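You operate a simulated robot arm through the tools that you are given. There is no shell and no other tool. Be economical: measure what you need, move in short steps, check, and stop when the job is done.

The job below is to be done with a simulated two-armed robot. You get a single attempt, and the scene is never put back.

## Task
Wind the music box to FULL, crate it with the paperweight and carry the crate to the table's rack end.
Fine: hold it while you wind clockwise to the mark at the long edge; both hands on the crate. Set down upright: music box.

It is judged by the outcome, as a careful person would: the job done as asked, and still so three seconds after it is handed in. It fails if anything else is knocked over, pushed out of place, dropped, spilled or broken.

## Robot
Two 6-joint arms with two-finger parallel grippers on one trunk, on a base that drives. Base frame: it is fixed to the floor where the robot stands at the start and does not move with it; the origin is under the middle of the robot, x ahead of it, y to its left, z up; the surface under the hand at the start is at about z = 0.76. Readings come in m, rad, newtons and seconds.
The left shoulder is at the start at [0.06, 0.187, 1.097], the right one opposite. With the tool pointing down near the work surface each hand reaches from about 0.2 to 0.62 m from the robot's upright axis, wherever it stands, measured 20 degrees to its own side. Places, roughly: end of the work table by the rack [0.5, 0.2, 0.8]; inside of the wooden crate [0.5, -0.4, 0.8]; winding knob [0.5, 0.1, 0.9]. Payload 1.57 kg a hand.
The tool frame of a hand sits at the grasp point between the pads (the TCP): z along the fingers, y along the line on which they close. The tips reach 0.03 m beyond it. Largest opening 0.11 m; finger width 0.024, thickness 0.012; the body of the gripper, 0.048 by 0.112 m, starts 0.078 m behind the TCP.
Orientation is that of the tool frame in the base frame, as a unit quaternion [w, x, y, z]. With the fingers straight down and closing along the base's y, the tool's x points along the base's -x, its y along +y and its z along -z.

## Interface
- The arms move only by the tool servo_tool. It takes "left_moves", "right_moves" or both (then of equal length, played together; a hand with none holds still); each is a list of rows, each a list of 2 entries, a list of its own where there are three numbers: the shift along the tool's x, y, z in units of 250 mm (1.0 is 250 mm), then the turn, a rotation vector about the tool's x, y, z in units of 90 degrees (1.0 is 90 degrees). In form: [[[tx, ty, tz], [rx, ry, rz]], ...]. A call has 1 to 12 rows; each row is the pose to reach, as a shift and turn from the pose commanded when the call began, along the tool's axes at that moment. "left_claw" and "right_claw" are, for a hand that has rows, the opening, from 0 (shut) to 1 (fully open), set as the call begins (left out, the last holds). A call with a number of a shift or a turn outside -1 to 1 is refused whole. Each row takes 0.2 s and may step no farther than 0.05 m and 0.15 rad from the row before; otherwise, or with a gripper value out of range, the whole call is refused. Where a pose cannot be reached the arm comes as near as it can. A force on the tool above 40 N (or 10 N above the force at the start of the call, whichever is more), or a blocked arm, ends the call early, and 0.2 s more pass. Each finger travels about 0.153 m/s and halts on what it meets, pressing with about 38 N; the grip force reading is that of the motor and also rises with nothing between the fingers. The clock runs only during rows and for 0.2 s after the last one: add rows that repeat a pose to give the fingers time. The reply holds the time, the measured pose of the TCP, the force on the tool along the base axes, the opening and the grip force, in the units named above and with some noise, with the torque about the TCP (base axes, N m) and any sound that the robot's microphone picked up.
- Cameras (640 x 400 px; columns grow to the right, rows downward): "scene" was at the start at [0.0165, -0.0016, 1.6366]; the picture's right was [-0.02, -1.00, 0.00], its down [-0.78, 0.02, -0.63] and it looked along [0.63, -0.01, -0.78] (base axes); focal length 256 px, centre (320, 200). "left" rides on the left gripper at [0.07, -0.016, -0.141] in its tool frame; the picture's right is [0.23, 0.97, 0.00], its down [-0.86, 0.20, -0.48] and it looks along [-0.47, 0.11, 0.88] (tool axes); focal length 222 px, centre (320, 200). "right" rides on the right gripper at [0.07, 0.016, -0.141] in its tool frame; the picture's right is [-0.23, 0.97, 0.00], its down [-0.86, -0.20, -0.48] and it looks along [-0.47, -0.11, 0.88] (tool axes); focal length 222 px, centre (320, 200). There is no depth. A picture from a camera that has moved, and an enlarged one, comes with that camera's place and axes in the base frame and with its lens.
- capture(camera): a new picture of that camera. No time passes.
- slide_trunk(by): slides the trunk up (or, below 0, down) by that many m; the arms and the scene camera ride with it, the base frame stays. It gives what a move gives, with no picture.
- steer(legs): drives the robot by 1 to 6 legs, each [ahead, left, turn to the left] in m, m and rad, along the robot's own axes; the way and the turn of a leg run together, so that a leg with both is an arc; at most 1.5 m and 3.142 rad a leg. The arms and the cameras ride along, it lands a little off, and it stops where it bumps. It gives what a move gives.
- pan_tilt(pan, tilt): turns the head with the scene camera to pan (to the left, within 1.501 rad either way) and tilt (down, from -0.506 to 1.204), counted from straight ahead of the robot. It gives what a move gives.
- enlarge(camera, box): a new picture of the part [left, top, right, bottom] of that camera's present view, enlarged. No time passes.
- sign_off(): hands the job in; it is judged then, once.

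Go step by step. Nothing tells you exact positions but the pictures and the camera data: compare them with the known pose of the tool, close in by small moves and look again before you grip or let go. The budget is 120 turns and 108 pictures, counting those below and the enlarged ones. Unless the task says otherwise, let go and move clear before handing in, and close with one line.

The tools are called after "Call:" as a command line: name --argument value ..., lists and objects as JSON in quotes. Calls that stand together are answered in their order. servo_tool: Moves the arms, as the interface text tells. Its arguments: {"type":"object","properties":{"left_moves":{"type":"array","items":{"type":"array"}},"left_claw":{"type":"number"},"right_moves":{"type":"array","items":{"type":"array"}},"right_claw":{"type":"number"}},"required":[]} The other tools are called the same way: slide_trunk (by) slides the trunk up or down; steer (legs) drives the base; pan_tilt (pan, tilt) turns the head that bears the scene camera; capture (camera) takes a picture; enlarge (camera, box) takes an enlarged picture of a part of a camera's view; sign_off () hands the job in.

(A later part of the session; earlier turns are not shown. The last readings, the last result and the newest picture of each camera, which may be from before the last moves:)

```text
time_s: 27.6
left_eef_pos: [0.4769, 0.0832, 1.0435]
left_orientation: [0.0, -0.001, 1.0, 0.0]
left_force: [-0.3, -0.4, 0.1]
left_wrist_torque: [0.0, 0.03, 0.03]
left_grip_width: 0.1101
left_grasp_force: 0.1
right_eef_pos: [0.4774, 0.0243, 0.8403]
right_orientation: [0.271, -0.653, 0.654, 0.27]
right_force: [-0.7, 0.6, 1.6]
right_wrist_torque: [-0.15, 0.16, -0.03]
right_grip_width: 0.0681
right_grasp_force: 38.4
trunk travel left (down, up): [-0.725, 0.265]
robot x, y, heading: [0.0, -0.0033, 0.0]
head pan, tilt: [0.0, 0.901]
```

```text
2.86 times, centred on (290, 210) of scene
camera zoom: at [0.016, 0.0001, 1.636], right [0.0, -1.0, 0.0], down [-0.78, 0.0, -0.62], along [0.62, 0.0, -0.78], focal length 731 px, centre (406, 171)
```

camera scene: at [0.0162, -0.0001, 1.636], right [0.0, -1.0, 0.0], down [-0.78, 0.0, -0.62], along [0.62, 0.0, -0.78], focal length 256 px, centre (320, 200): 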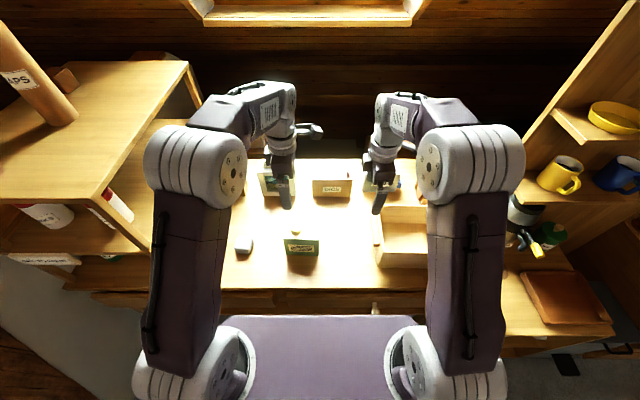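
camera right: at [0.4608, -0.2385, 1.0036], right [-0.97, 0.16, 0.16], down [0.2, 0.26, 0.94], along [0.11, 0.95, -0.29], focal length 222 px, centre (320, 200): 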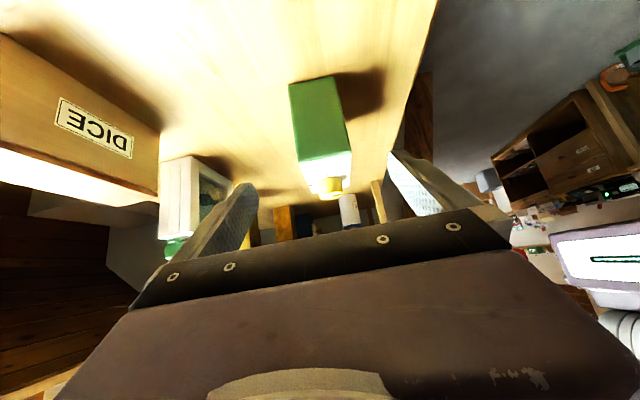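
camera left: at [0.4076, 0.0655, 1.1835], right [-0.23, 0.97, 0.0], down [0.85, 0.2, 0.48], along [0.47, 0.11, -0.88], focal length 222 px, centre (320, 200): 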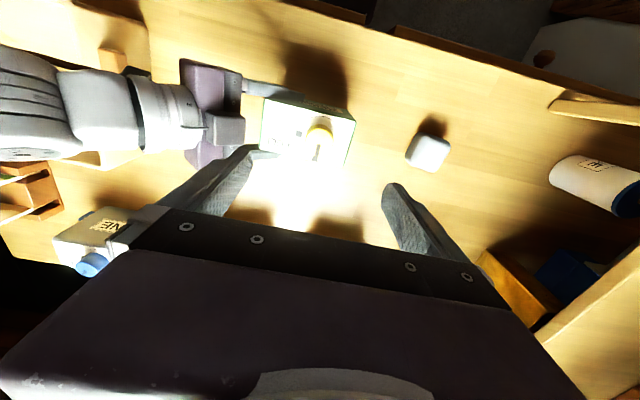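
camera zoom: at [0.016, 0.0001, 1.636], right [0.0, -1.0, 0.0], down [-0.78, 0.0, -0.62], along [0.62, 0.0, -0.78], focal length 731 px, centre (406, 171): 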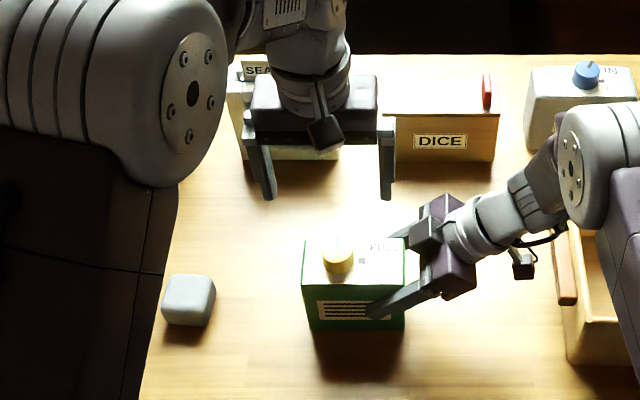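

The paperweight is near (0.473, 0.274), top about z 0.81. I move the left hand above it, staying clear of the rack.

Call:
servo_tool --left_moves '[[[0.003, 0.15, 0], [0, 0, 0]], [[0.006, 0.3, 0.05], [0, 0, 0]], [[0.009, 0.45, 0.12], [0, 0, 0]], [[0.012, 0.6, 0.2], [0, 0, 0]], [[0.016, 0.764, 0.3], [0, 0, 0]], [[0.016, 0.764, 0.4], [0, 0, 0]]]' --left_claw 0.85

Call:
capture --camera "left"

Call:
capture --camera "scene"

```text
time_s: 29.0
left_eef_pos: [0.4742, 0.2739, 0.9414]
left_orientation: [-0.001, 0.0, 1.0, 0.0]
left_force: [0.0, -0.1, -0.3]
left_wrist_torque: [0.01, 0.01, 0.0]
left_grip_width: 0.0937
left_grasp_force: 0.1
right_eef_pos: [0.4772, 0.0235, 0.8403]
right_orientation: [-0.271, 0.654, -0.653, -0.271]
right_force: [-0.1, 1.9, 0.0]
right_wrist_torque: [-0.04, 0.06, -0.04]
right_grip_width: 0.0675
right_grasp_force: 38.1
trunk travel left (down, up): [-0.725, 0.265]
robot x, y, heading: [0.0004, -0.001, 0.003]
head pan, tilt: [0.0, 0.901]
```

```text
72 pictures are left
camera left: at [0.4038, 0.2562, 1.0832], right [-0.23, 0.97, 0.0], down [0.86, 0.2, 0.48], along [0.47, 0.11, -0.88], focal length 222 px, centre (320, 200)
```

left: 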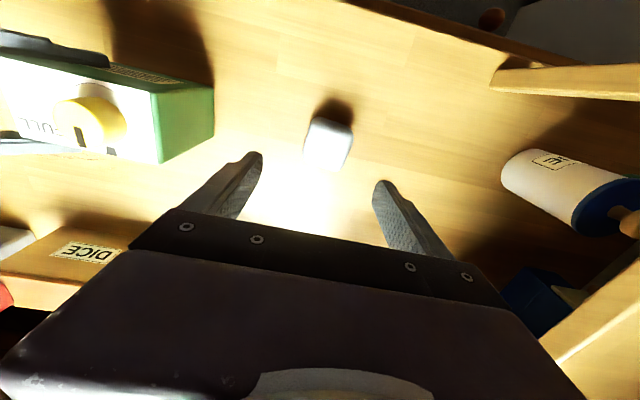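

```text
71 pictures are left
camera scene: at [0.0165, -0.0003, 1.6361], right [0.0, -1.0, 0.0], down [-0.78, 0.0, -0.62], along [0.62, 0.0, -0.78], focal length 256 px, centre (320, 200)
```

scene: 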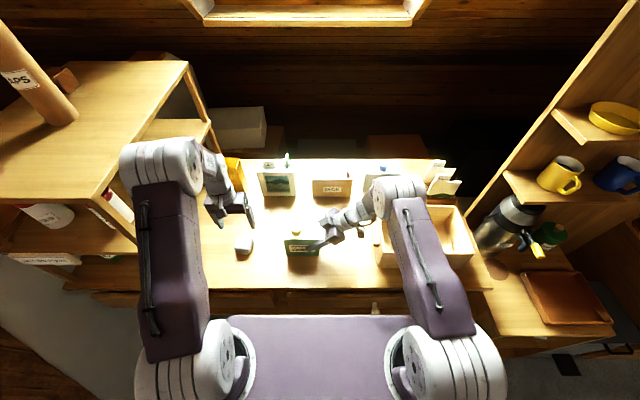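

The weight sits about 6 mm to +y of the hand. I correct and descend in two stages.

Call:
servo_tool --left_moves '[[[0.008, 0.024, 0.1], [0, 0, 0]], [[0.008, 0.024, 0.2], [0, 0, 0]], [[0.008, 0.024, 0.3], [0, 0, 0]], [[0.008, 0.024, 0.34], [0, 0, 0]]]'

Call:
enlarge --camera "left" --box '[220, 80, 440, 230]'

Call:
enlarge --camera "scene" --box '[190, 180, 300, 270]'

```text
time_s: 30.0
left_eef_pos: [0.4717, 0.2798, 0.857]
left_orientation: [0.0, 0.001, 1.0, 0.0]
left_force: [-0.1, -0.8, -0.1]
left_wrist_torque: [-0.01, 0.0, 0.02]
left_grip_width: 0.0937
left_grasp_force: 0.0
right_eef_pos: [0.4769, 0.0234, 0.8402]
right_orientation: [0.271, -0.653, 0.654, 0.271]
right_force: [-1.0, -0.3, 1.5]
right_wrist_torque: [-0.2, 0.15, 0.0]
right_grip_width: 0.0676
right_grasp_force: 38.2
trunk travel left (down, up): [-0.725, 0.265]
robot x, y, heading: [0.0008, -0.0014, -0.001]
head pan, tilt: [0.0, 0.901]
```

```text
2.67 times, centred on (330, 155) of left
camera zoom: at [0.4016, 0.2634, 0.9979], right [-0.23, 0.97, 0.0], down [0.85, 0.2, 0.48], along [0.47, 0.11, -0.88], focal length 592 px, centre (293, 320)
```

zoom: 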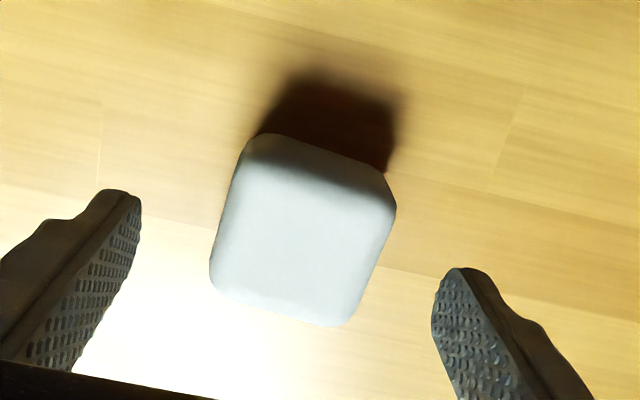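

```text
4.44 times, centred on (245, 225) of scene
camera zoom: at [0.016, 0.0, 1.636], right [0.0, -1.0, 0.0], down [-0.78, 0.0, -0.62], along [0.62, 0.0, -0.78], focal length 1137 px, centre (653, 89)
```

zoom: 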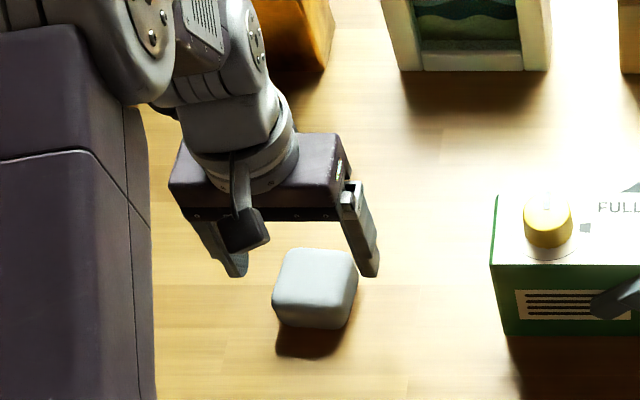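

Well centred. Descending and closing on the paperweight.

Call:
servo_tool --left_moves '[[[-0.004, 0, 0.08], [0, 0, 0]], [[-0.004, 0, 0.16], [0, 0, 0]], [[-0.004, 0, 0.236], [0, 0, 0]], [[-0.004, 0, 0.236], [0, 0, 0]]]'

Call:
servo_tool --left_moves '[[[0, 0, 0], [0, 0, 0]], [[0, 0, 0], [0, 0, 0]], [[0, 0, 0], [0, 0, 0]]]' --left_claw 0.2

Call:
enlarge --camera "left" --box '[220, 80, 440, 230]'

```text
time_s: 31.0
left_eef_pos: [0.4731, 0.279, 0.7982]
left_orientation: [-0.001, 0.0, 1.0, 0.0]
left_force: [0.9, -0.2, -0.6]
left_wrist_torque: [-0.02, 0.03, 0.01]
left_grip_width: 0.0936
left_grasp_force: 0.1
right_eef_pos: [0.4782, 0.0243, 0.8408]
right_orientation: [0.271, -0.653, 0.654, 0.27]
right_force: [0.6, 0.0, 0.1]
right_wrist_torque: [-0.17, 0.17, -0.02]
right_grip_width: 0.0678
right_grasp_force: 37.6
trunk travel left (down, up): [-0.725, 0.265]
robot x, y, heading: [-0.0004, 0.0, 0.005]
head pan, tilt: [0.0, 0.901]
```

```text
time_s: 31.8
left_eef_pos: [0.4735, 0.278, 0.7989]
left_orientation: [0.0, 0.0, 1.0, 0.0]
left_force: [0.5, -0.6, 1.0]
left_wrist_torque: [0.0, -0.06, -0.06]
left_grip_width: 0.0598
left_grasp_force: 38.1
right_eef_pos: [0.4764, 0.0228, 0.8398]
right_orientation: [0.27, -0.653, 0.654, 0.27]
right_force: [-0.5, 0.4, 1.0]
right_wrist_torque: [-0.13, 0.16, -0.03]
right_grip_width: 0.0678
right_grasp_force: 37.9
trunk travel left (down, up): [-0.725, 0.265]
robot x, y, heading: [-0.0022, -0.0011, -0.0]
head pan, tilt: [0.0, 0.901]
```

```text
2.67 times, centred on (330, 155) of left
camera zoom: at [0.4029, 0.2626, 0.9394], right [-0.23, 0.97, 0.0], down [0.86, 0.2, 0.48], along [0.47, 0.11, -0.88], focal length 592 px, centre (293, 320)
```

zoom: 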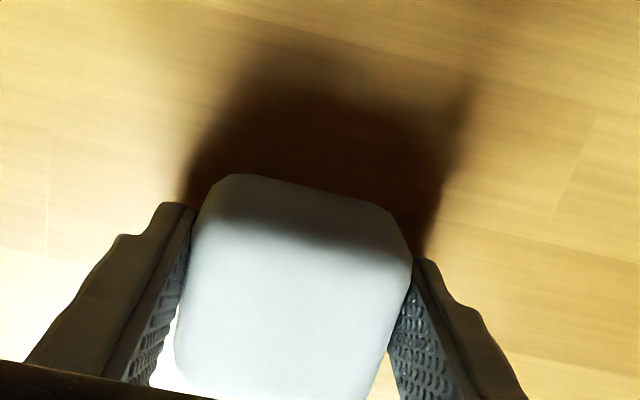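

Paperweight held. Lifting both straight up by 0.16 m.

Call:
servo_tool --left_moves '[[[0, 0, -0.06], [0, 0, 0]], [[0, 0, -0.16], [0, 0, 0]], [[0, 0, -0.28], [0, 0, 0]], [[0, 0, -0.4], [0, 0, 0]], [[0, 0, -0.52], [0, 0, 0]], [[0, 0, -0.64], [0, 0, 0]]]' --right_moves '[[[-0.04, 0, -0.04], [0, 0, 0]], [[-0.11, 0, -0.11], [0, 0, 0]], [[-0.2, 0, -0.2], [0, 0, 0]], [[-0.28, 0, -0.28], [0, 0, 0]], [[-0.37, 0, -0.37], [0, 0, 0]], [[-0.46, 0, -0.46], [0, 0, 0]]]'

Call:
capture --camera "scene"

Call:
capture --camera "right"

```text
time_s: 33.2
left_eef_pos: [0.4725, 0.2788, 0.9605]
left_orientation: [0.0, 0.0, 1.0, 0.0]
left_force: [-0.3, -0.3, -4.3]
left_wrist_torque: [-0.02, 0.04, 0.05]
left_grip_width: 0.0601
left_grasp_force: 37.6
right_eef_pos: [0.4761, 0.0236, 1.0038]
right_orientation: [-0.271, 0.653, -0.653, -0.271]
right_force: [0.4, 0.4, -2.1]
right_wrist_torque: [-0.1, 0.01, 0.02]
right_grip_width: 0.0681
right_grasp_force: 37.9
trunk travel left (down, up): [-0.725, 0.265]
robot x, y, heading: [-0.0051, -0.0003, 0.002]
head pan, tilt: [0.0, 0.901]
```

```text
67 pictures are left
camera scene: at [0.0151, 0.0001, 1.636], right [0.0, -1.0, 0.0], down [-0.78, 0.0, -0.62], along [0.62, 0.0, -0.78], focal length 256 px, centre (320, 200)
```

scene: 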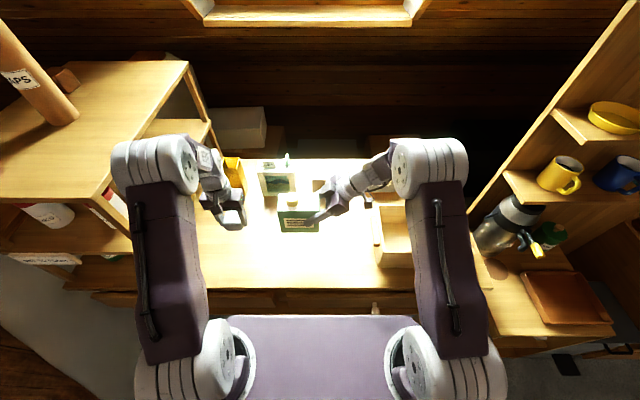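

```text
66 pictures are left
camera right: at [0.4599, -0.1246, 1.0546], right [-0.97, 0.16, 0.16], down [0.2, 0.27, 0.94], along [0.11, 0.95, -0.29], focal length 222 px, centre (320, 200)
```

right: 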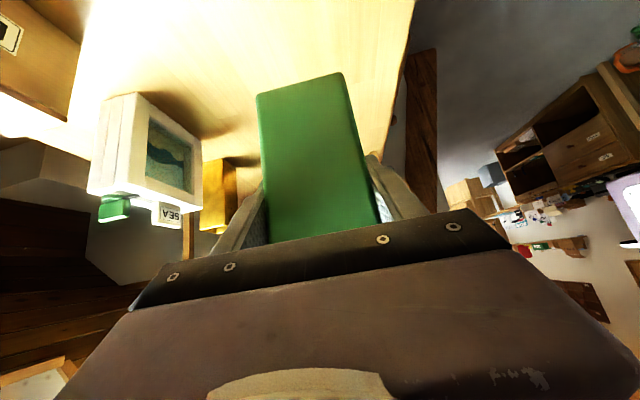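

Both pieces are up and steady. Before driving right I'll look at the base's clearance to the right-hand table.

Call:
pan_tilt --pan -1.2 --tilt 1.0

Call:
capture --camera "scene"

Call:
pan_tilt --pan -0.3 --tilt 1.2

Call:
capture --camera "scene"

```text
time_s: 34.6
left_eef_pos: [0.473, 0.2781, 0.9592]
left_orientation: [0.0, 0.0, 1.0, 0.0]
left_force: [0.8, -0.3, -3.4]
left_wrist_torque: [-0.03, 0.02, 0.0]
left_grip_width: 0.0597
left_grasp_force: 37.9
right_eef_pos: [0.4776, 0.0239, 1.0037]
right_orientation: [-0.27, 0.654, -0.652, -0.272]
right_force: [0.6, -1.2, -1.9]
right_wrist_torque: [-0.07, 0.03, -0.02]
right_grip_width: 0.0677
right_grasp_force: 37.5
trunk travel left (down, up): [-0.725, 0.265]
robot x, y, heading: [-0.0007, -0.0041, -0.0]
head pan, tilt: [-1.201, 1.0]
```

```text
65 pictures are left
camera scene: at [-0.033, -0.0645, 1.6288], right [-0.93, -0.36, 0.0], down [-0.31, 0.78, -0.54], along [0.2, -0.5, -0.84], focal length 256 px, centre (320, 200)
```

scene: 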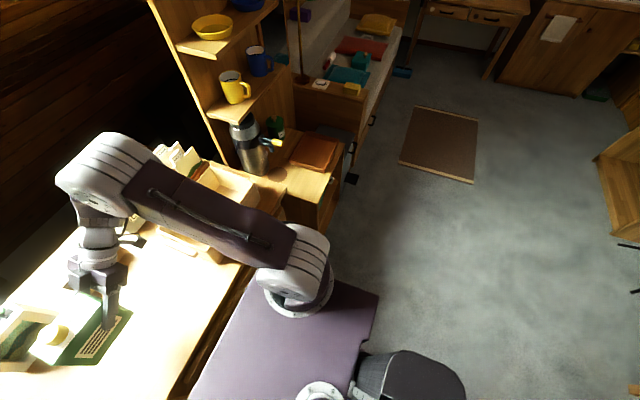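

```text
time_s: 35.8
left_eef_pos: [0.474, 0.2789, 0.958]
left_orientation: [0.0, 0.0, 1.0, 0.0]
left_force: [-1.1, 0.7, -4.4]
left_wrist_torque: [0.0, 0.01, 0.01]
left_grip_width: 0.0598
left_grasp_force: 38.4
right_eef_pos: [0.4773, 0.0248, 1.0039]
right_orientation: [-0.27, 0.654, -0.653, -0.271]
right_force: [0.4, 0.1, -1.3]
right_wrist_torque: [-0.05, 0.0, -0.02]
right_grip_width: 0.068
right_grasp_force: 37.7
trunk travel left (down, up): [-0.725, 0.265]
robot x, y, heading: [-0.0029, 0.0009, -0.001]
head pan, tilt: [-0.3, 1.201]
```

```text
64 pictures are left
camera scene: at [-0.005, -0.0162, 1.6162], right [-0.3, -0.95, 0.0], down [-0.89, 0.28, -0.36], along [0.35, -0.11, -0.93], focal length 256 px, centre (320, 200)
```

scene: 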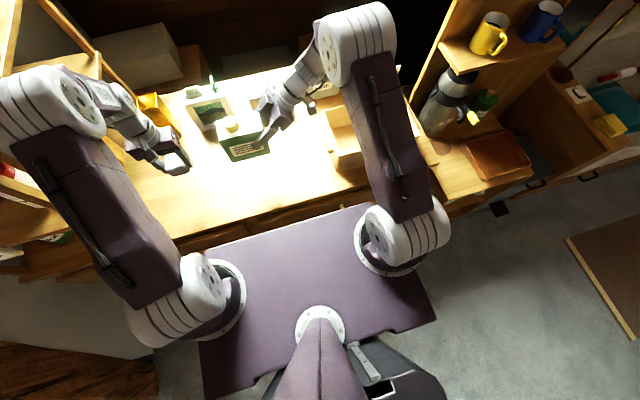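

The deck is only about ±0.25 m wide, so there's room to drive right. I go 0.28 m sideways with both objects raised.

Call:
steer --legs '[[0, -0.28, 0]]'

Call:
pan_tilt --pan 0 --tilt 0.9

Call:
capture --camera "scene"

Call:
capture --camera "left"

```text
time_s: 37.8
left_eef_pos: [0.4722, 0.0022, 0.9584]
left_orientation: [0.0, 0.0, 1.0, -0.002]
left_force: [-0.1, 0.2, -3.5]
left_wrist_torque: [-0.02, 0.02, -0.02]
left_grip_width: 0.06
left_grasp_force: 38.1
right_eef_pos: [0.4775, -0.254, 1.0041]
right_orientation: [-0.269, 0.654, -0.653, -0.271]
right_force: [-0.8, -0.7, -2.0]
right_wrist_torque: [-0.06, 0.0, 0.01]
right_grip_width: 0.0679
right_grasp_force: 38.1
trunk travel left (down, up): [-0.725, 0.265]
robot x, y, heading: [0.0004, -0.2798, -0.001]
head pan, tilt: [-0.3, 1.201]
```

```text
time_s: 38.6
left_eef_pos: [0.4736, 0.0007, 0.9583]
left_orientation: [-0.001, 0.0, 1.0, 0.0]
left_force: [0.6, -0.5, -4.0]
left_wrist_torque: [0.02, 0.04, 0.01]
left_grip_width: 0.0597
left_grasp_force: 37.5
right_eef_pos: [0.4781, -0.2543, 1.0034]
right_orientation: [0.27, -0.653, 0.654, 0.271]
right_force: [-0.2, 0.5, -2.1]
right_wrist_torque: [-0.07, -0.05, 0.01]
right_grip_width: 0.0679
right_grasp_force: 37.9
trunk travel left (down, up): [-0.725, 0.265]
robot x, y, heading: [-0.0021, -0.2756, -0.001]
head pan, tilt: [0.0, 0.901]
```

```text
63 pictures are left
camera scene: at [0.0169, -0.2783, 1.636], right [0.0, -1.0, 0.0], down [-0.78, 0.0, -0.62], along [0.62, 0.0, -0.78], focal length 256 px, centre (320, 200)
```

scene: 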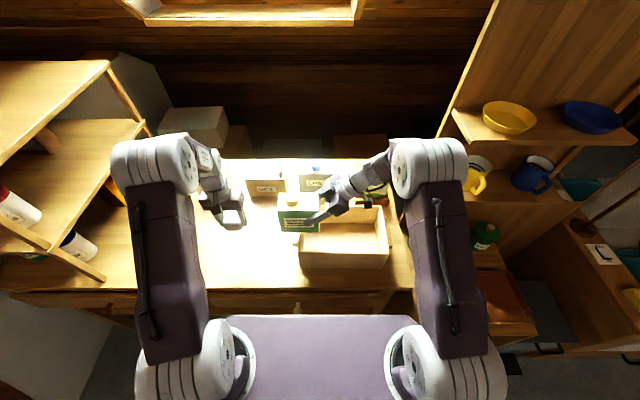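

```text
62 pictures are left
camera left: at [0.4035, -0.0157, 1.0997], right [-0.23, 0.97, 0.0], down [0.86, 0.2, 0.48], along [0.47, 0.11, -0.88], focal length 222 px, centre (320, 200)
```

left: 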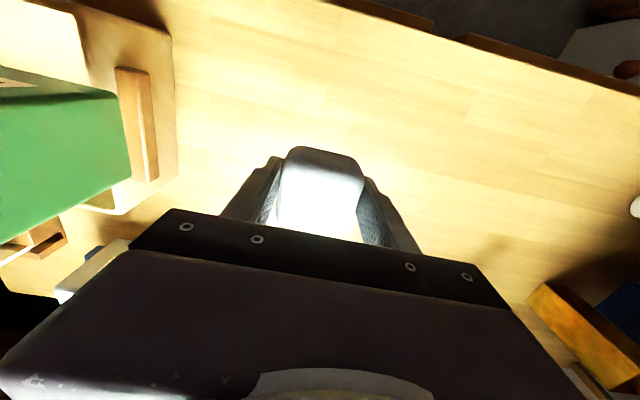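

Now I'll measure the crate precisely from this spot.

Call:
enlarge --camera "scene" --box '[270, 160, 430, 280]'

Call:
capture --camera "right"

```text
3.33 times, centred on (350, 220) of scene
camera zoom: at [0.0169, -0.2783, 1.636], right [0.0, -1.0, 0.0], down [-0.78, 0.0, -0.62], along [0.62, 0.0, -0.78], focal length 853 px, centre (220, 133)
```

zoom: 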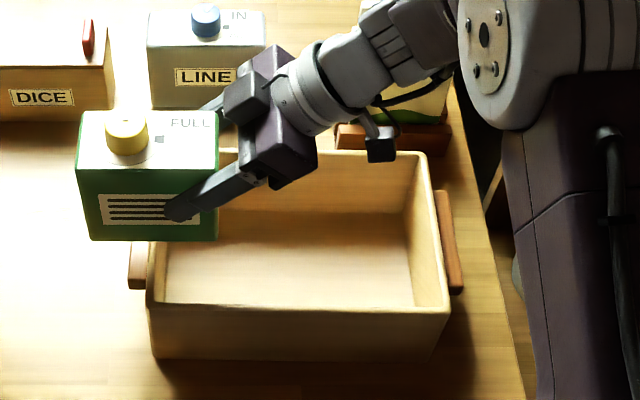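

```text
60 pictures are left
camera right: at [0.4612, -0.4029, 1.0538], right [-0.97, 0.16, 0.16], down [0.2, 0.27, 0.94], along [0.11, 0.95, -0.29], focal length 222 px, centre (320, 200)
```

right: 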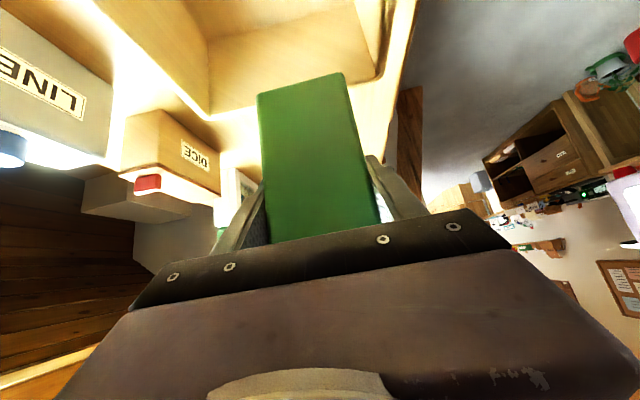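

Crate: x 0.40–0.592, y −0.205…−0.51, rim z ≈0.88. I'll place the box in its left half (box y −0.35…−0.23), first moving over it.

Call:
servo_tool --right_moves '[[[0.072, -0.025, -0.072], [0, 0, 0]], [[0.144, -0.05, -0.144], [0, 0, 0]], [[0.215, -0.076, -0.215], [0, 0, 0]], [[0.215, -0.076, -0.215], [0, 0, 0]], [[0.271, -0.076, -0.159], [0, 0, 0]]]'

Call:
enlarge --camera "scene" --box '[270, 160, 430, 280]'

Call:
capture --camera "left"

Call:
enlarge --camera "right" --box '[200, 0, 440, 150]'

```text
time_s: 39.8
left_eef_pos: [0.4736, 0.0015, 0.9575]
left_orientation: [-0.002, 0.0, 1.0, 0.0]
left_force: [0.5, 1.3, -3.6]
left_wrist_torque: [0.02, 0.04, 0.03]
left_grip_width: 0.0598
left_grasp_force: 37.4
right_eef_pos: [0.4969, -0.3295, 0.9845]
right_orientation: [0.27, -0.653, 0.654, 0.271]
right_force: [0.1, -0.2, -2.0]
right_wrist_torque: [-0.07, 0.02, 0.04]
right_grip_width: 0.0678
right_grasp_force: 37.6
trunk travel left (down, up): [-0.725, 0.265]
robot x, y, heading: [-0.0028, -0.2791, 0.001]
head pan, tilt: [0.0, 0.901]
```

```text
3.33 times, centred on (350, 220) of scene
camera zoom: at [0.0179, -0.278, 1.636], right [0.0, -1.0, 0.0], down [-0.78, 0.0, -0.62], along [0.62, 0.0, -0.78], focal length 853 px, centre (220, 133)
```

zoom: 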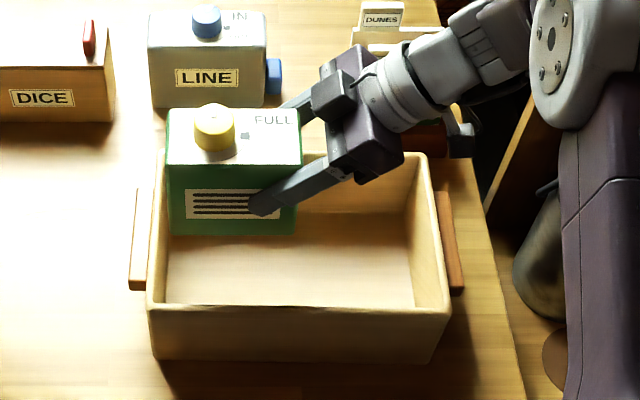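

```text
58 pictures are left
camera left: at [0.4042, -0.0155, 1.0994], right [-0.23, 0.97, 0.0], down [0.86, 0.2, 0.48], along [0.46, 0.11, -0.88], focal length 222 px, centre (320, 200)
```

left: 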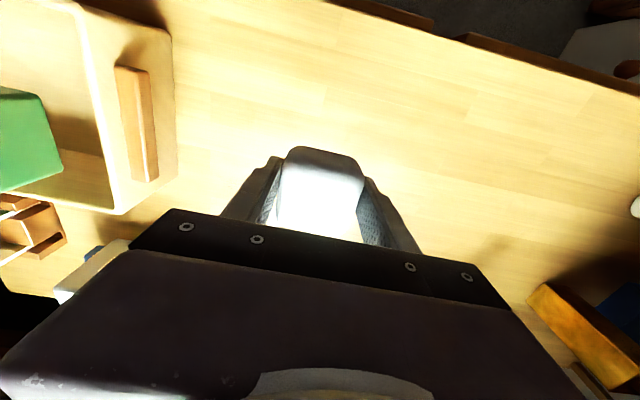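

```text
2.67 times, centred on (320, 75) of right
camera zoom: at [0.4814, -0.4785, 1.0342], right [-0.97, 0.16, 0.16], down [0.2, 0.27, 0.94], along [0.11, 0.95, -0.29], focal length 592 px, centre (320, 533)
```

zoom: 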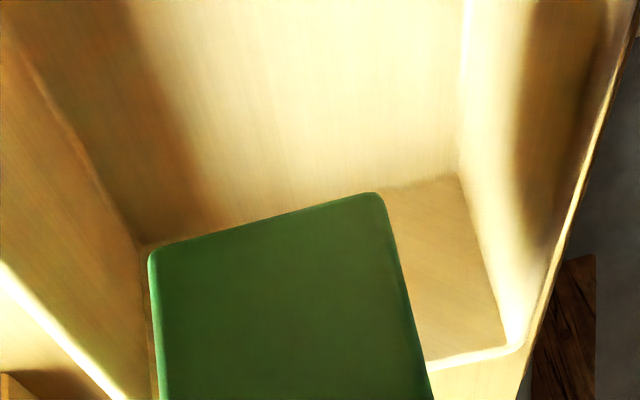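

The box has only ~4 mm to the left wall, so I shift 4 mm right while descending into the crate, stopping short of the floor.

Call:
servo_tool --right_moves '[[[0.011, 0, -0.011], [0, 0, 0]], [[0.061, 0, 0.039], [0, 0, 0]], [[0.121, 0, 0.099], [0, 0, 0]], [[0.181, 0, 0.159], [0, 0, 0]], [[0.241, 0, 0.219], [0, 0, 0]], [[0.301, 0, 0.279], [0, 0, 0]]]'

Call:
enlarge --camera "scene" --box '[270, 160, 430, 280]'

Call:
enlarge --camera "left" --box '[0, 0, 200, 220]'

```text
time_s: 41.2
left_eef_pos: [0.4743, 0.0013, 0.958]
left_orientation: [-0.001, 0.0, 1.0, 0.0]
left_force: [0.3, -1.1, -4.0]
left_wrist_torque: [0.01, -0.01, 0.01]
left_grip_width: 0.0598
left_grasp_force: 38.1
right_eef_pos: [0.4975, -0.3342, 0.8819]
right_orientation: [0.27, -0.653, 0.654, 0.271]
right_force: [0.3, 0.1, -3.0]
right_wrist_torque: [-0.07, -0.03, -0.01]
right_grip_width: 0.0678
right_grasp_force: 38.3
trunk travel left (down, up): [-0.725, 0.265]
robot x, y, heading: [0.0042, -0.2813, 0.002]
head pan, tilt: [0.0, 0.901]
```

```text
3.33 times, centred on (350, 220) of scene
camera zoom: at [0.0175, -0.2781, 1.636], right [0.0, -1.0, 0.0], down [-0.78, 0.0, -0.62], along [0.62, 0.0, -0.78], focal length 853 px, centre (220, 133)
```

zoom: 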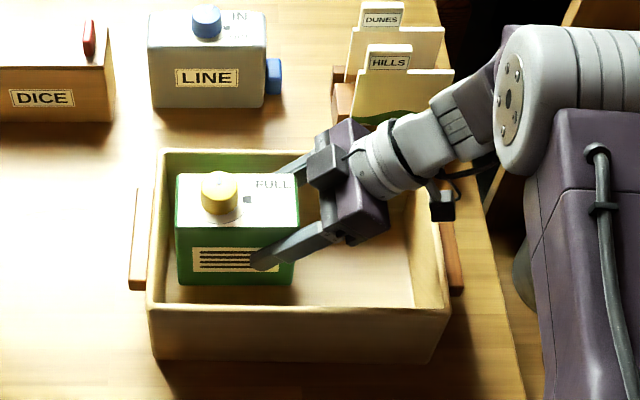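

```text
1.82 times, centred on (100, 110) of left
camera zoom: at [0.4039, -0.0155, 1.0995], right [-0.23, 0.97, 0.0], down [0.86, 0.2, 0.48], along [0.47, 0.11, -0.88], focal length 404 px, centre (720, 364)
```

zoom: 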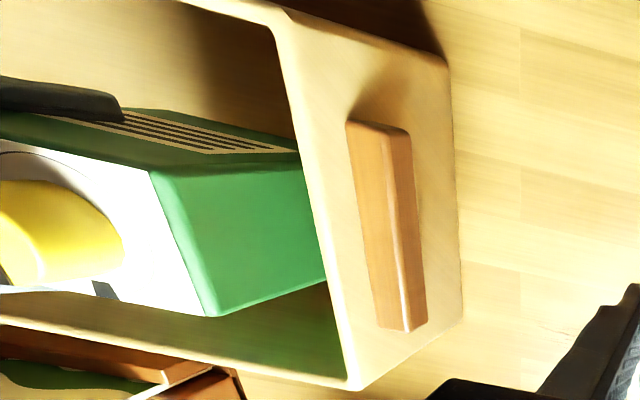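

Clear on all sides. Lowering gently toward the crate floor while watching the force.

Call:
servo_tool --right_moves '[[[0.03, 0, 0.03], [0, 0, 0]], [[0.06, 0, 0.06], [0, 0, 0]], [[0.072, 0, 0.072], [0, 0, 0]]]'

Call:
servo_tool --right_moves '[[[0.006, 0, 0.006], [0, 0, 0]], [[0.01, 0, 0.01], [0, 0, 0]]]'

```text
time_s: 42.0
left_eef_pos: [0.4731, 0.0009, 0.9589]
left_orientation: [0.0, 0.001, 1.0, 0.0]
left_force: [-0.2, 0.0, -3.6]
left_wrist_torque: [-0.01, -0.04, -0.01]
left_grip_width: 0.0599
left_grasp_force: 38.0
right_eef_pos: [0.4971, -0.3351, 0.8555]
right_orientation: [-0.271, 0.653, -0.653, -0.27]
right_force: [-0.4, 0.1, -2.3]
right_wrist_torque: [-0.08, 0.01, -0.01]
right_grip_width: 0.0676
right_grasp_force: 38.2
trunk travel left (down, up): [-0.725, 0.265]
robot x, y, heading: [-0.0012, -0.2793, 0.0]
head pan, tilt: [0.0, 0.901]
```

```text
time_s: 42.6
left_eef_pos: [0.4729, 0.0001, 0.9588]
left_orientation: [0.0, 0.0, 1.0, 0.0]
left_force: [-0.3, 0.3, -3.5]
left_wrist_torque: [0.01, 0.01, 0.03]
left_grip_width: 0.0597
left_grasp_force: 37.7
right_eef_pos: [0.4958, -0.3341, 0.8526]
right_orientation: [0.27, -0.653, 0.654, 0.27]
right_force: [-0.1, -0.4, -1.7]
right_wrist_torque: [-0.07, -0.01, 0.0]
right_grip_width: 0.0681
right_grasp_force: 38.4
trunk travel left (down, up): [-0.725, 0.265]
robot x, y, heading: [-0.0013, -0.2795, -0.001]
head pan, tilt: [0.0, 0.901]
```

Call:
servo_tool --right_moves '[[[0.006, 0, 0.006], [0, 0, 0]], [[0.01, 0, 0.01], [0, 0, 0]]]'

Call:
servo_tool --right_moves '[[[0.004, 0, 0.004], [0, 0, 0]], [[0.006, 0, 0.006], [0, 0, 0]]]'

```text
time_s: 43.2
left_eef_pos: [0.4722, 0.0015, 0.9585]
left_orientation: [-0.001, 0.0, 1.0, 0.0]
left_force: [0.5, 0.9, -4.1]
left_wrist_torque: [0.02, 0.02, -0.02]
left_grip_width: 0.0599
left_grasp_force: 38.0
right_eef_pos: [0.4967, -0.3335, 0.8491]
right_orientation: [0.271, -0.653, 0.653, 0.271]
right_force: [0.4, -0.5, 2.4]
right_wrist_torque: [-0.2, 0.14, -0.01]
right_grip_width: 0.0677
right_grasp_force: 38.2
trunk travel left (down, up): [-0.725, 0.265]
robot x, y, heading: [-0.0018, -0.2795, -0.003]
head pan, tilt: [0.0, 0.901]
```

```text
time_s: 43.8
left_eef_pos: [0.4717, -0.0001, 0.9594]
left_orientation: [0.001, 0.0, 1.0, 0.0]
left_force: [-1.2, -0.2, -3.8]
left_wrist_torque: [0.03, 0.07, 0.01]
left_grip_width: 0.0595
left_grasp_force: 38.2
right_eef_pos: [0.4971, -0.3339, 0.8499]
right_orientation: [-0.273, 0.653, -0.653, -0.27]
right_force: [2.9, -2.8, 23.8]
right_wrist_torque: [-0.94, 0.64, 0.15]
right_grip_width: 0.068
right_grasp_force: 37.9
trunk travel left (down, up): [-0.725, 0.265]
robot x, y, heading: [-0.0003, -0.279, -0.001]
head pan, tilt: [0.0, 0.901]
```

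The box rests on the crate floor. I ease off a little and open the right hand.

Call:
servo_tool --right_moves '[[[-0.006, 0, -0.006], [0, 0, 0]]]'

Call:
servo_tool --right_moves '[[[0, 0, 0], [0, 0, 0]], [[0, 0, 0], [0, 0, 0]]]' --right_claw 0.85

Call:
enlarge --camera "scene" --box '[270, 160, 430, 280]'

```text
time_s: 44.2
left_eef_pos: [0.4722, 0.0011, 0.9586]
left_orientation: [0.0, 0.001, 1.0, 0.0]
left_force: [0.0, -0.1, -3.5]
left_wrist_torque: [-0.02, 0.0, 0.0]
left_grip_width: 0.0598
left_grasp_force: 38.3
right_eef_pos: [0.4956, -0.3332, 0.8494]
right_orientation: [0.272, -0.653, 0.653, 0.269]
right_force: [6.4, -0.7, 15.8]
right_wrist_torque: [-0.59, -0.08, 0.16]
right_grip_width: 0.0678
right_grasp_force: 38.1
trunk travel left (down, up): [-0.725, 0.265]
robot x, y, heading: [0.0, -0.2769, 0.001]
head pan, tilt: [0.0, 0.901]
```

```text
time_s: 44.8
left_eef_pos: [0.4728, 0.0005, 0.9578]
left_orientation: [0.0, -0.001, 1.0, 0.0]
left_force: [-0.6, -1.0, -3.8]
left_wrist_torque: [-0.01, 0.04, -0.01]
left_grip_width: 0.0597
left_grasp_force: 38.2
right_eef_pos: [0.4955, -0.3338, 0.8485]
right_orientation: [-0.27, 0.653, -0.653, -0.271]
right_force: [-0.3, -0.9, -0.5]
right_wrist_torque: [0.01, -0.02, 0.0]
right_grip_width: 0.0937
right_grasp_force: 0.0
trunk travel left (down, up): [-0.725, 0.265]
robot x, y, heading: [-0.0003, -0.2767, -0.0]
head pan, tilt: [0.0, 0.901]
```

```text
3.33 times, centred on (350, 220) of scene
camera zoom: at [0.0162, -0.2778, 1.6359], right [0.0, -1.0, 0.0], down [-0.78, 0.0, -0.62], along [0.62, 0.0, -0.78], focal length 853 px, centre (220, 133)
```

zoom: 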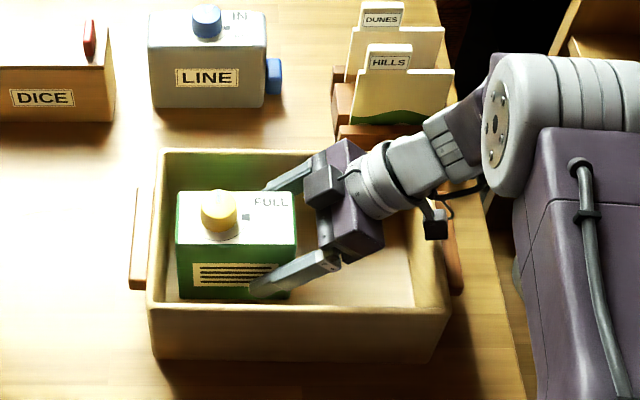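

The box stands upright in the crate. I raise the right hand clear, then pull it back to the right so the left can reach the crate's right half.

Call:
servo_tool --right_moves '[[[-0.05, 0, -0.05], [0, 0, 0]], [[-0.12, 0, -0.12], [0, 0, 0]], [[-0.22, 0, -0.22], [0, 0, 0]], [[-0.33, 0, -0.33], [0, 0, 0]], [[-0.44, 0, -0.44], [0, 0, 0]], [[-0.55, 0, -0.55], [0, 0, 0]]]'

Call:
servo_tool --right_moves '[[[0, 0.06, -0.08], [0, 0.08, 0]], [[0, 0.12, -0.16], [0, 0.16, 0]], [[0, 0.2, -0.24], [0, 0.24, 0]], [[0, 0.3, -0.34], [0, 0.32, 0]], [[0, 0.4, -0.44], [0, 0.4, 0]], [[0, 0.5, -0.54], [0, 0.48, 0]], [[0, 0.6, -0.62], [0, 0.5, 0]]]'

Call:
capture --camera "scene"

```text
time_s: 46.2
left_eef_pos: [0.4718, 0.0008, 0.9581]
left_orientation: [0.0, 0.001, 1.0, -0.001]
left_force: [-1.0, 0.9, -3.8]
left_wrist_torque: [-0.01, 0.04, 0.01]
left_grip_width: 0.0597
left_grasp_force: 37.6
right_eef_pos: [0.4955, -0.3335, 1.0442]
right_orientation: [0.271, -0.653, 0.654, 0.271]
right_force: [-0.6, 0.5, 0.6]
right_wrist_torque: [-0.04, -0.01, 0.0]
right_grip_width: 0.0933
right_grasp_force: 0.2
trunk travel left (down, up): [-0.725, 0.265]
robot x, y, heading: [0.0004, -0.2789, 0.003]
head pan, tilt: [0.0, 0.901]
```

```text
time_s: 47.8
left_eef_pos: [0.471, -0.0004, 0.9596]
left_orientation: [-0.001, 0.0, 1.0, 0.0]
left_force: [-0.4, -0.3, -4.7]
left_wrist_torque: [0.01, 0.01, -0.02]
left_grip_width: 0.0598
left_grasp_force: 38.1
right_eef_pos: [0.346, -0.444, 1.1526]
right_orientation: [0.0, 0.707, -0.707, 0.001]
right_force: [-0.4, -0.3, -0.3]
right_wrist_torque: [0.0, -0.03, -0.02]
right_grip_width: 0.0935
right_grasp_force: 0.0
trunk travel left (down, up): [-0.725, 0.265]
robot x, y, heading: [-0.0, -0.2789, -0.001]
head pan, tilt: [0.0, 0.901]
```

```text
53 pictures are left
camera scene: at [0.0146, -0.2784, 1.636], right [0.0, -1.0, 0.0], down [-0.78, 0.0, -0.62], along [0.62, 0.0, -0.78], focal length 256 px, centre (320, 200)
```

scene: 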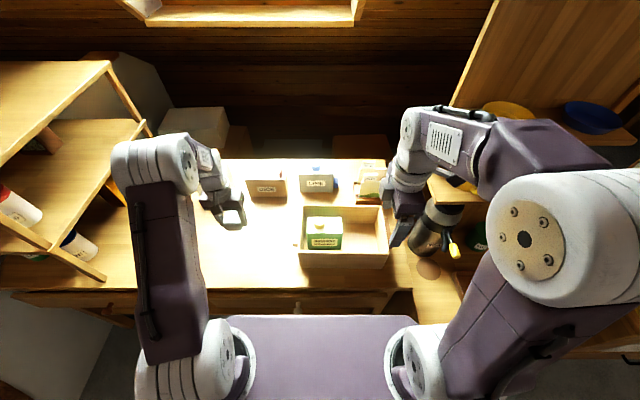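

The right hand is up and back; I shift it further right. The left, with the weight, rises, turns to close along x and crosses above the crate.

Call:
servo_tool --right_moves '[[[0.1, 0, 0], [0, 0, 0]], [[0.2, 0, 0], [0, 0, 0]], [[0.3, 0, 0], [0, 0, 0]], [[0.4, 0, 0], [0, 0, 0]], [[0.4, 0, 0], [0, 0, 0]], [[0.4, 0, 0], [0, 0, 0]], [[0.4, 0, 0], [0, 0, 0]], [[0.4, 0, 0], [0, 0, 0]], [[0.4, 0, 0], [0, 0, 0]], [[0.4, 0, 0], [0, 0, 0]], [[0.4, 0, 0], [0, 0, 0]], [[0.4, 0, 0], [0, 0, 0]]]' --left_moves '[[[0, 0, -0.1], [0, 0, -0.083]], [[0, 0, -0.2], [0, 0, -0.167]], [[0, -0.05, -0.3], [0, 0, -0.25]], [[0, -0.12, -0.32], [0, 0, -0.333]], [[0, -0.2, -0.32], [0, 0, -0.417]], [[0, -0.3, -0.32], [0, 0, -0.5]], [[-0.01, -0.4, -0.32], [0, 0, -0.583]], [[-0.02, -0.5, -0.32], [0, 0, -0.667]], [[-0.03, -0.6, -0.32], [0, 0, -0.75]], [[-0.04, -0.7, -0.32], [0, 0, -0.833]], [[-0.05, -0.78, -0.32], [0, 0, -0.917]], [[-0.05, -0.85, -0.32], [0, 0, -1]]]'

Call:
capture --camera "scene"

Call:
capture --camera "left"

```text
time_s: 50.4
left_eef_pos: [0.4861, -0.2121, 1.0384]
left_orientation: [0.0, 0.708, -0.707, 0.0]
left_force: [-1.3, 0.0, -3.4]
left_wrist_torque: [-0.02, 0.0, 0.03]
left_grip_width: 0.0599
left_grasp_force: 37.3
right_eef_pos: [0.3457, -0.544, 1.1542]
right_orientation: [0.0, -0.706, 0.708, 0.0]
right_force: [-0.1, 0.1, -0.1]
right_wrist_torque: [0.0, -0.01, 0.01]
right_grip_width: 0.0934
right_grasp_force: 0.1
trunk travel left (down, up): [-0.725, 0.265]
robot x, y, heading: [-0.0023, -0.2806, -0.004]
head pan, tilt: [0.0, 0.901]
```

```text
52 pictures are left
camera scene: at [0.0166, -0.279, 1.636], right [0.0, -1.0, 0.0], down [-0.78, 0.0, -0.62], along [0.62, 0.0, -0.78], focal length 256 px, centre (320, 200)
```

scene: 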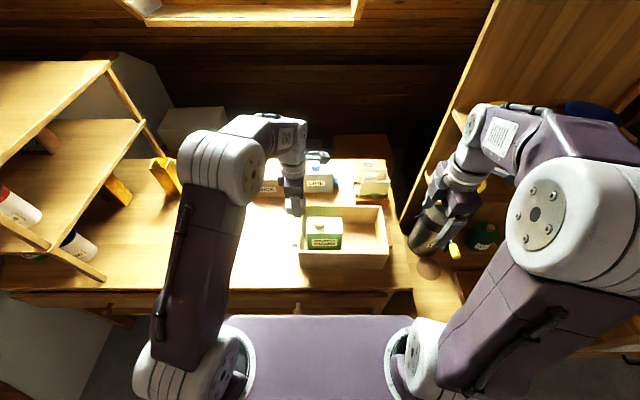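

```text
51 pictures are left
camera left: at [0.5017, -0.2817, 1.1795], right [-0.97, -0.23, 0.0], down [-0.2, 0.85, 0.48], along [-0.11, 0.47, -0.88], focal length 222 px, centre (320, 200)
```

left: 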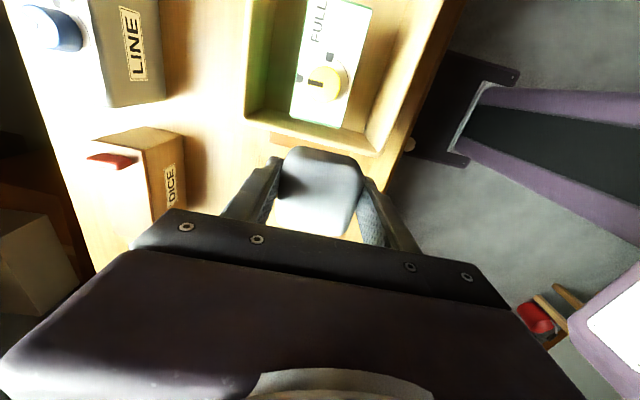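

The pointer is still on the mark. The left hand continues to above the crate's free right half.

Call:
servo_tool --left_moves '[[[0.14, -0.01, 0], [0, 0, 0]], [[0.28, -0.02, 0], [0, 0, 0]], [[0.42, -0.03, 0], [0, 0, 0]], [[0.56, -0.04, 0], [0, 0, 0]], [[0.7, -0.044, 0], [0, 0, 0]], [[0.86, -0.044, 0], [0, 0, 0]], [[0.86, -0.044, 0.1], [0, 0, 0]]]'

Call:
capture --camera "scene"

Call:
enlarge --camera "scene" --box '[270, 160, 430, 280]'

Call:
capture --camera "left"

```text
time_s: 52.0
left_eef_pos: [0.4856, -0.4179, 1.0114]
left_orientation: [0.0, -0.707, 0.707, 0.0]
left_force: [-0.4, 0.0, -3.8]
left_wrist_torque: [-0.02, 0.01, -0.02]
left_grip_width: 0.0597
left_grasp_force: 37.9
left hand out of reach, approached as far as the arm can: row 6, 7
right_eef_pos: [0.3455, -0.5436, 1.1548]
right_orientation: [0.0, -0.707, 0.707, -0.001]
right_force: [0.2, 0.2, 1.3]
right_wrist_torque: [0.03, -0.02, 0.01]
right_grip_width: 0.0935
right_grasp_force: 0.1
trunk travel left (down, up): [-0.725, 0.265]
robot x, y, heading: [0.0015, -0.2786, -0.001]
head pan, tilt: [0.0, 0.901]
```

```text
50 pictures are left
camera scene: at [0.0169, -0.2781, 1.636], right [0.0, -1.0, 0.0], down [-0.78, 0.0, -0.62], along [0.62, 0.0, -0.78], focal length 256 px, centre (320, 200)
```

scene: 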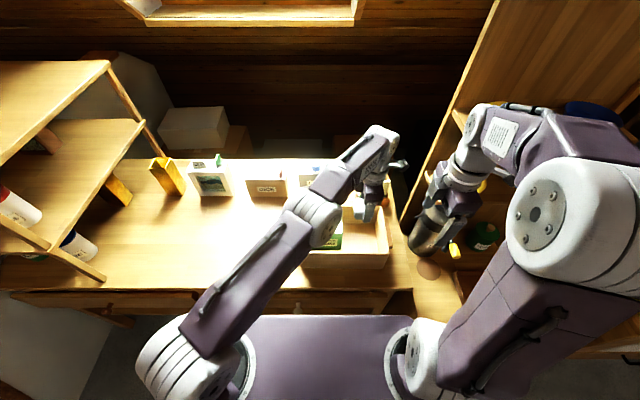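

```text
3.33 times, centred on (350, 220) of scene
camera zoom: at [0.0169, -0.2781, 1.636], right [0.0, -1.0, 0.0], down [-0.78, 0.0, -0.62], along [0.62, 0.0, -0.78], focal length 853 px, centre (220, 133)
```

zoom: 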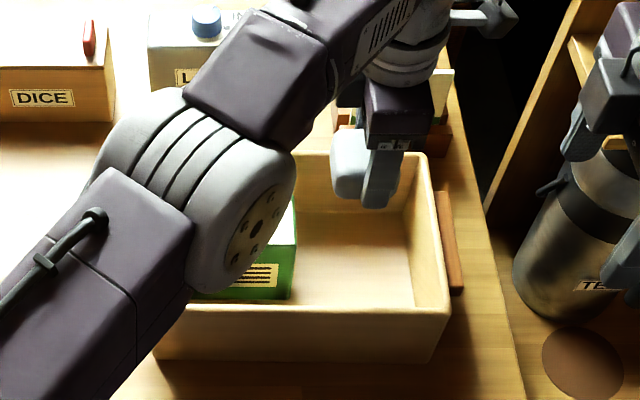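

```text
48 pictures are left
camera left: at [0.5018, -0.4878, 1.1541], right [-0.97, -0.23, 0.0], down [-0.2, 0.85, 0.48], along [-0.11, 0.47, -0.88], focal length 222 px, centre (320, 200)
```

left: 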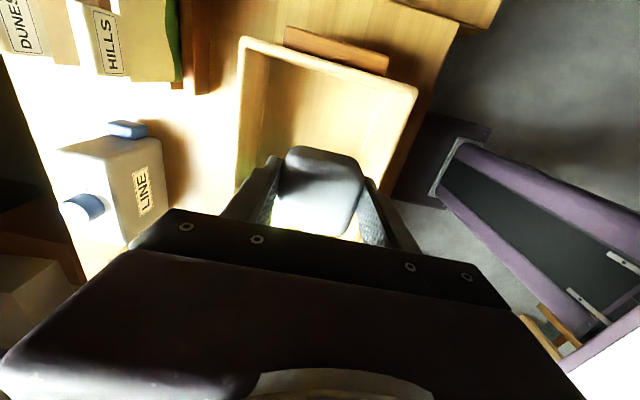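

The left arm is at its reach limit there. I pull both hands in slightly, then drive the base 0.09 m further right.

Call:
servo_tool --left_moves '[[[-0.06, 0, 0], [0, 0, 0]], [[-0.14, 0, 0], [0, 0, 0]], [[-0.22, 0, 0], [0, 0, 0]], [[-0.3, 0, 0], [0, 0, 0]]]' --right_moves '[[[-0.03, 0.1, 0], [0, 0, 0]], [[-0.06, 0.2, 0], [0, 0, 0]], [[-0.1, 0.3, 0], [0, 0, 0]], [[-0.14, 0.4, 0], [0, 0, 0]]]'

Call:
steer --legs '[[0, -0.09, 0]]'

Call:
capture --camera "scene"

```text
time_s: 53.0
left_eef_pos: [0.4857, -0.3422, 1.013]
left_orientation: [0.0, -0.707, 0.707, 0.0]
left_force: [-0.1, 0.0, -3.7]
left_wrist_torque: [-0.02, -0.02, -0.02]
left_grip_width: 0.0599
left_grasp_force: 38.0
right_eef_pos: [0.2449, -0.5071, 1.1518]
right_orientation: [0.001, -0.707, 0.707, -0.002]
right_force: [0.0, -0.5, 0.4]
right_wrist_torque: [-0.03, -0.02, 0.0]
right_grip_width: 0.0936
right_grasp_force: 0.1
trunk travel left (down, up): [-0.725, 0.265]
robot x, y, heading: [0.0023, -0.2762, -0.003]
head pan, tilt: [0.0, 0.901]
```

```text
time_s: 54.1
left_eef_pos: [0.4847, -0.4312, 1.0128]
left_orientation: [0.0, 0.707, -0.707, -0.001]
left_force: [0.0, 0.9, -3.5]
left_wrist_torque: [-0.01, -0.04, 0.03]
left_grip_width: 0.0597
left_grasp_force: 38.3
right_eef_pos: [0.2469, -0.598, 1.1537]
right_orientation: [-0.001, -0.707, 0.707, 0.0]
right_force: [-0.1, -0.2, 0.3]
right_wrist_torque: [0.01, 0.03, -0.01]
right_grip_width: 0.0935
right_grasp_force: 0.0
trunk travel left (down, up): [-0.725, 0.265]
robot x, y, heading: [0.0005, -0.367, -0.002]
head pan, tilt: [0.0, 0.901]
```

```text
47 pictures are left
camera scene: at [0.0164, -0.366, 1.636], right [0.0, -1.0, 0.0], down [-0.78, 0.0, -0.62], along [0.62, 0.0, -0.78], focal length 256 px, centre (320, 200)
```

scene: 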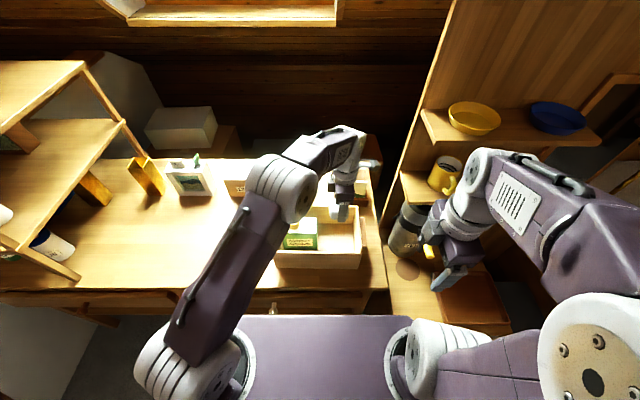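

In position over the free half. Descending with the paperweight to just above the crate floor.

Call:
servo_tool --left_moves '[[[0, -0.044, 0.1], [0, 0, 0]], [[0, -0.044, 0.2], [0, 0, 0]], [[0, -0.044, 0.3], [0, 0, 0]]]'

Call:
enlarge --camera "scene" --box '[240, 150, 400, 280]'

Call:
capture --camera "left"

```text
time_s: 54.9
left_eef_pos: [0.4975, -0.433, 0.9368]
left_orientation: [0.0, -0.707, 0.707, 0.0]
left_force: [0.1, 0.5, -3.3]
left_wrist_torque: [0.0, -0.01, -0.02]
left_grip_width: 0.06
left_grasp_force: 37.7
right_eef_pos: [0.2472, -0.5986, 1.152]
right_orientation: [0.0, -0.707, 0.707, 0.0]
right_force: [0.1, -0.3, 0.0]
right_wrist_torque: [0.02, 0.0, 0.02]
right_grip_width: 0.0936
right_grasp_force: 0.0
trunk travel left (down, up): [-0.725, 0.265]
robot x, y, heading: [0.0002, -0.3681, 0.007]
head pan, tilt: [0.0, 0.901]
```

```text
3.08 times, centred on (320, 215) of scene
camera zoom: at [0.0169, -0.3688, 1.6361], right [0.0, -1.0, 0.0], down [-0.78, 0.0, -0.62], along [0.62, 0.0, -0.78], focal length 787 px, centre (320, 154)
```

zoom: 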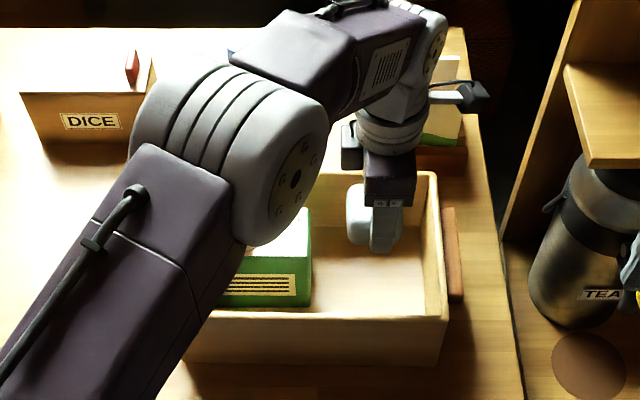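

```text
45 pictures are left
camera left: at [0.5142, -0.5027, 1.0783], right [-0.97, -0.23, 0.0], down [-0.2, 0.85, 0.48], along [-0.11, 0.47, -0.88], focal length 222 px, centre (320, 200)
```

left: 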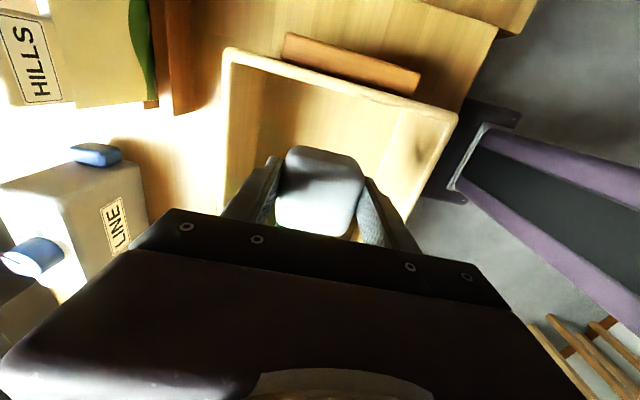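

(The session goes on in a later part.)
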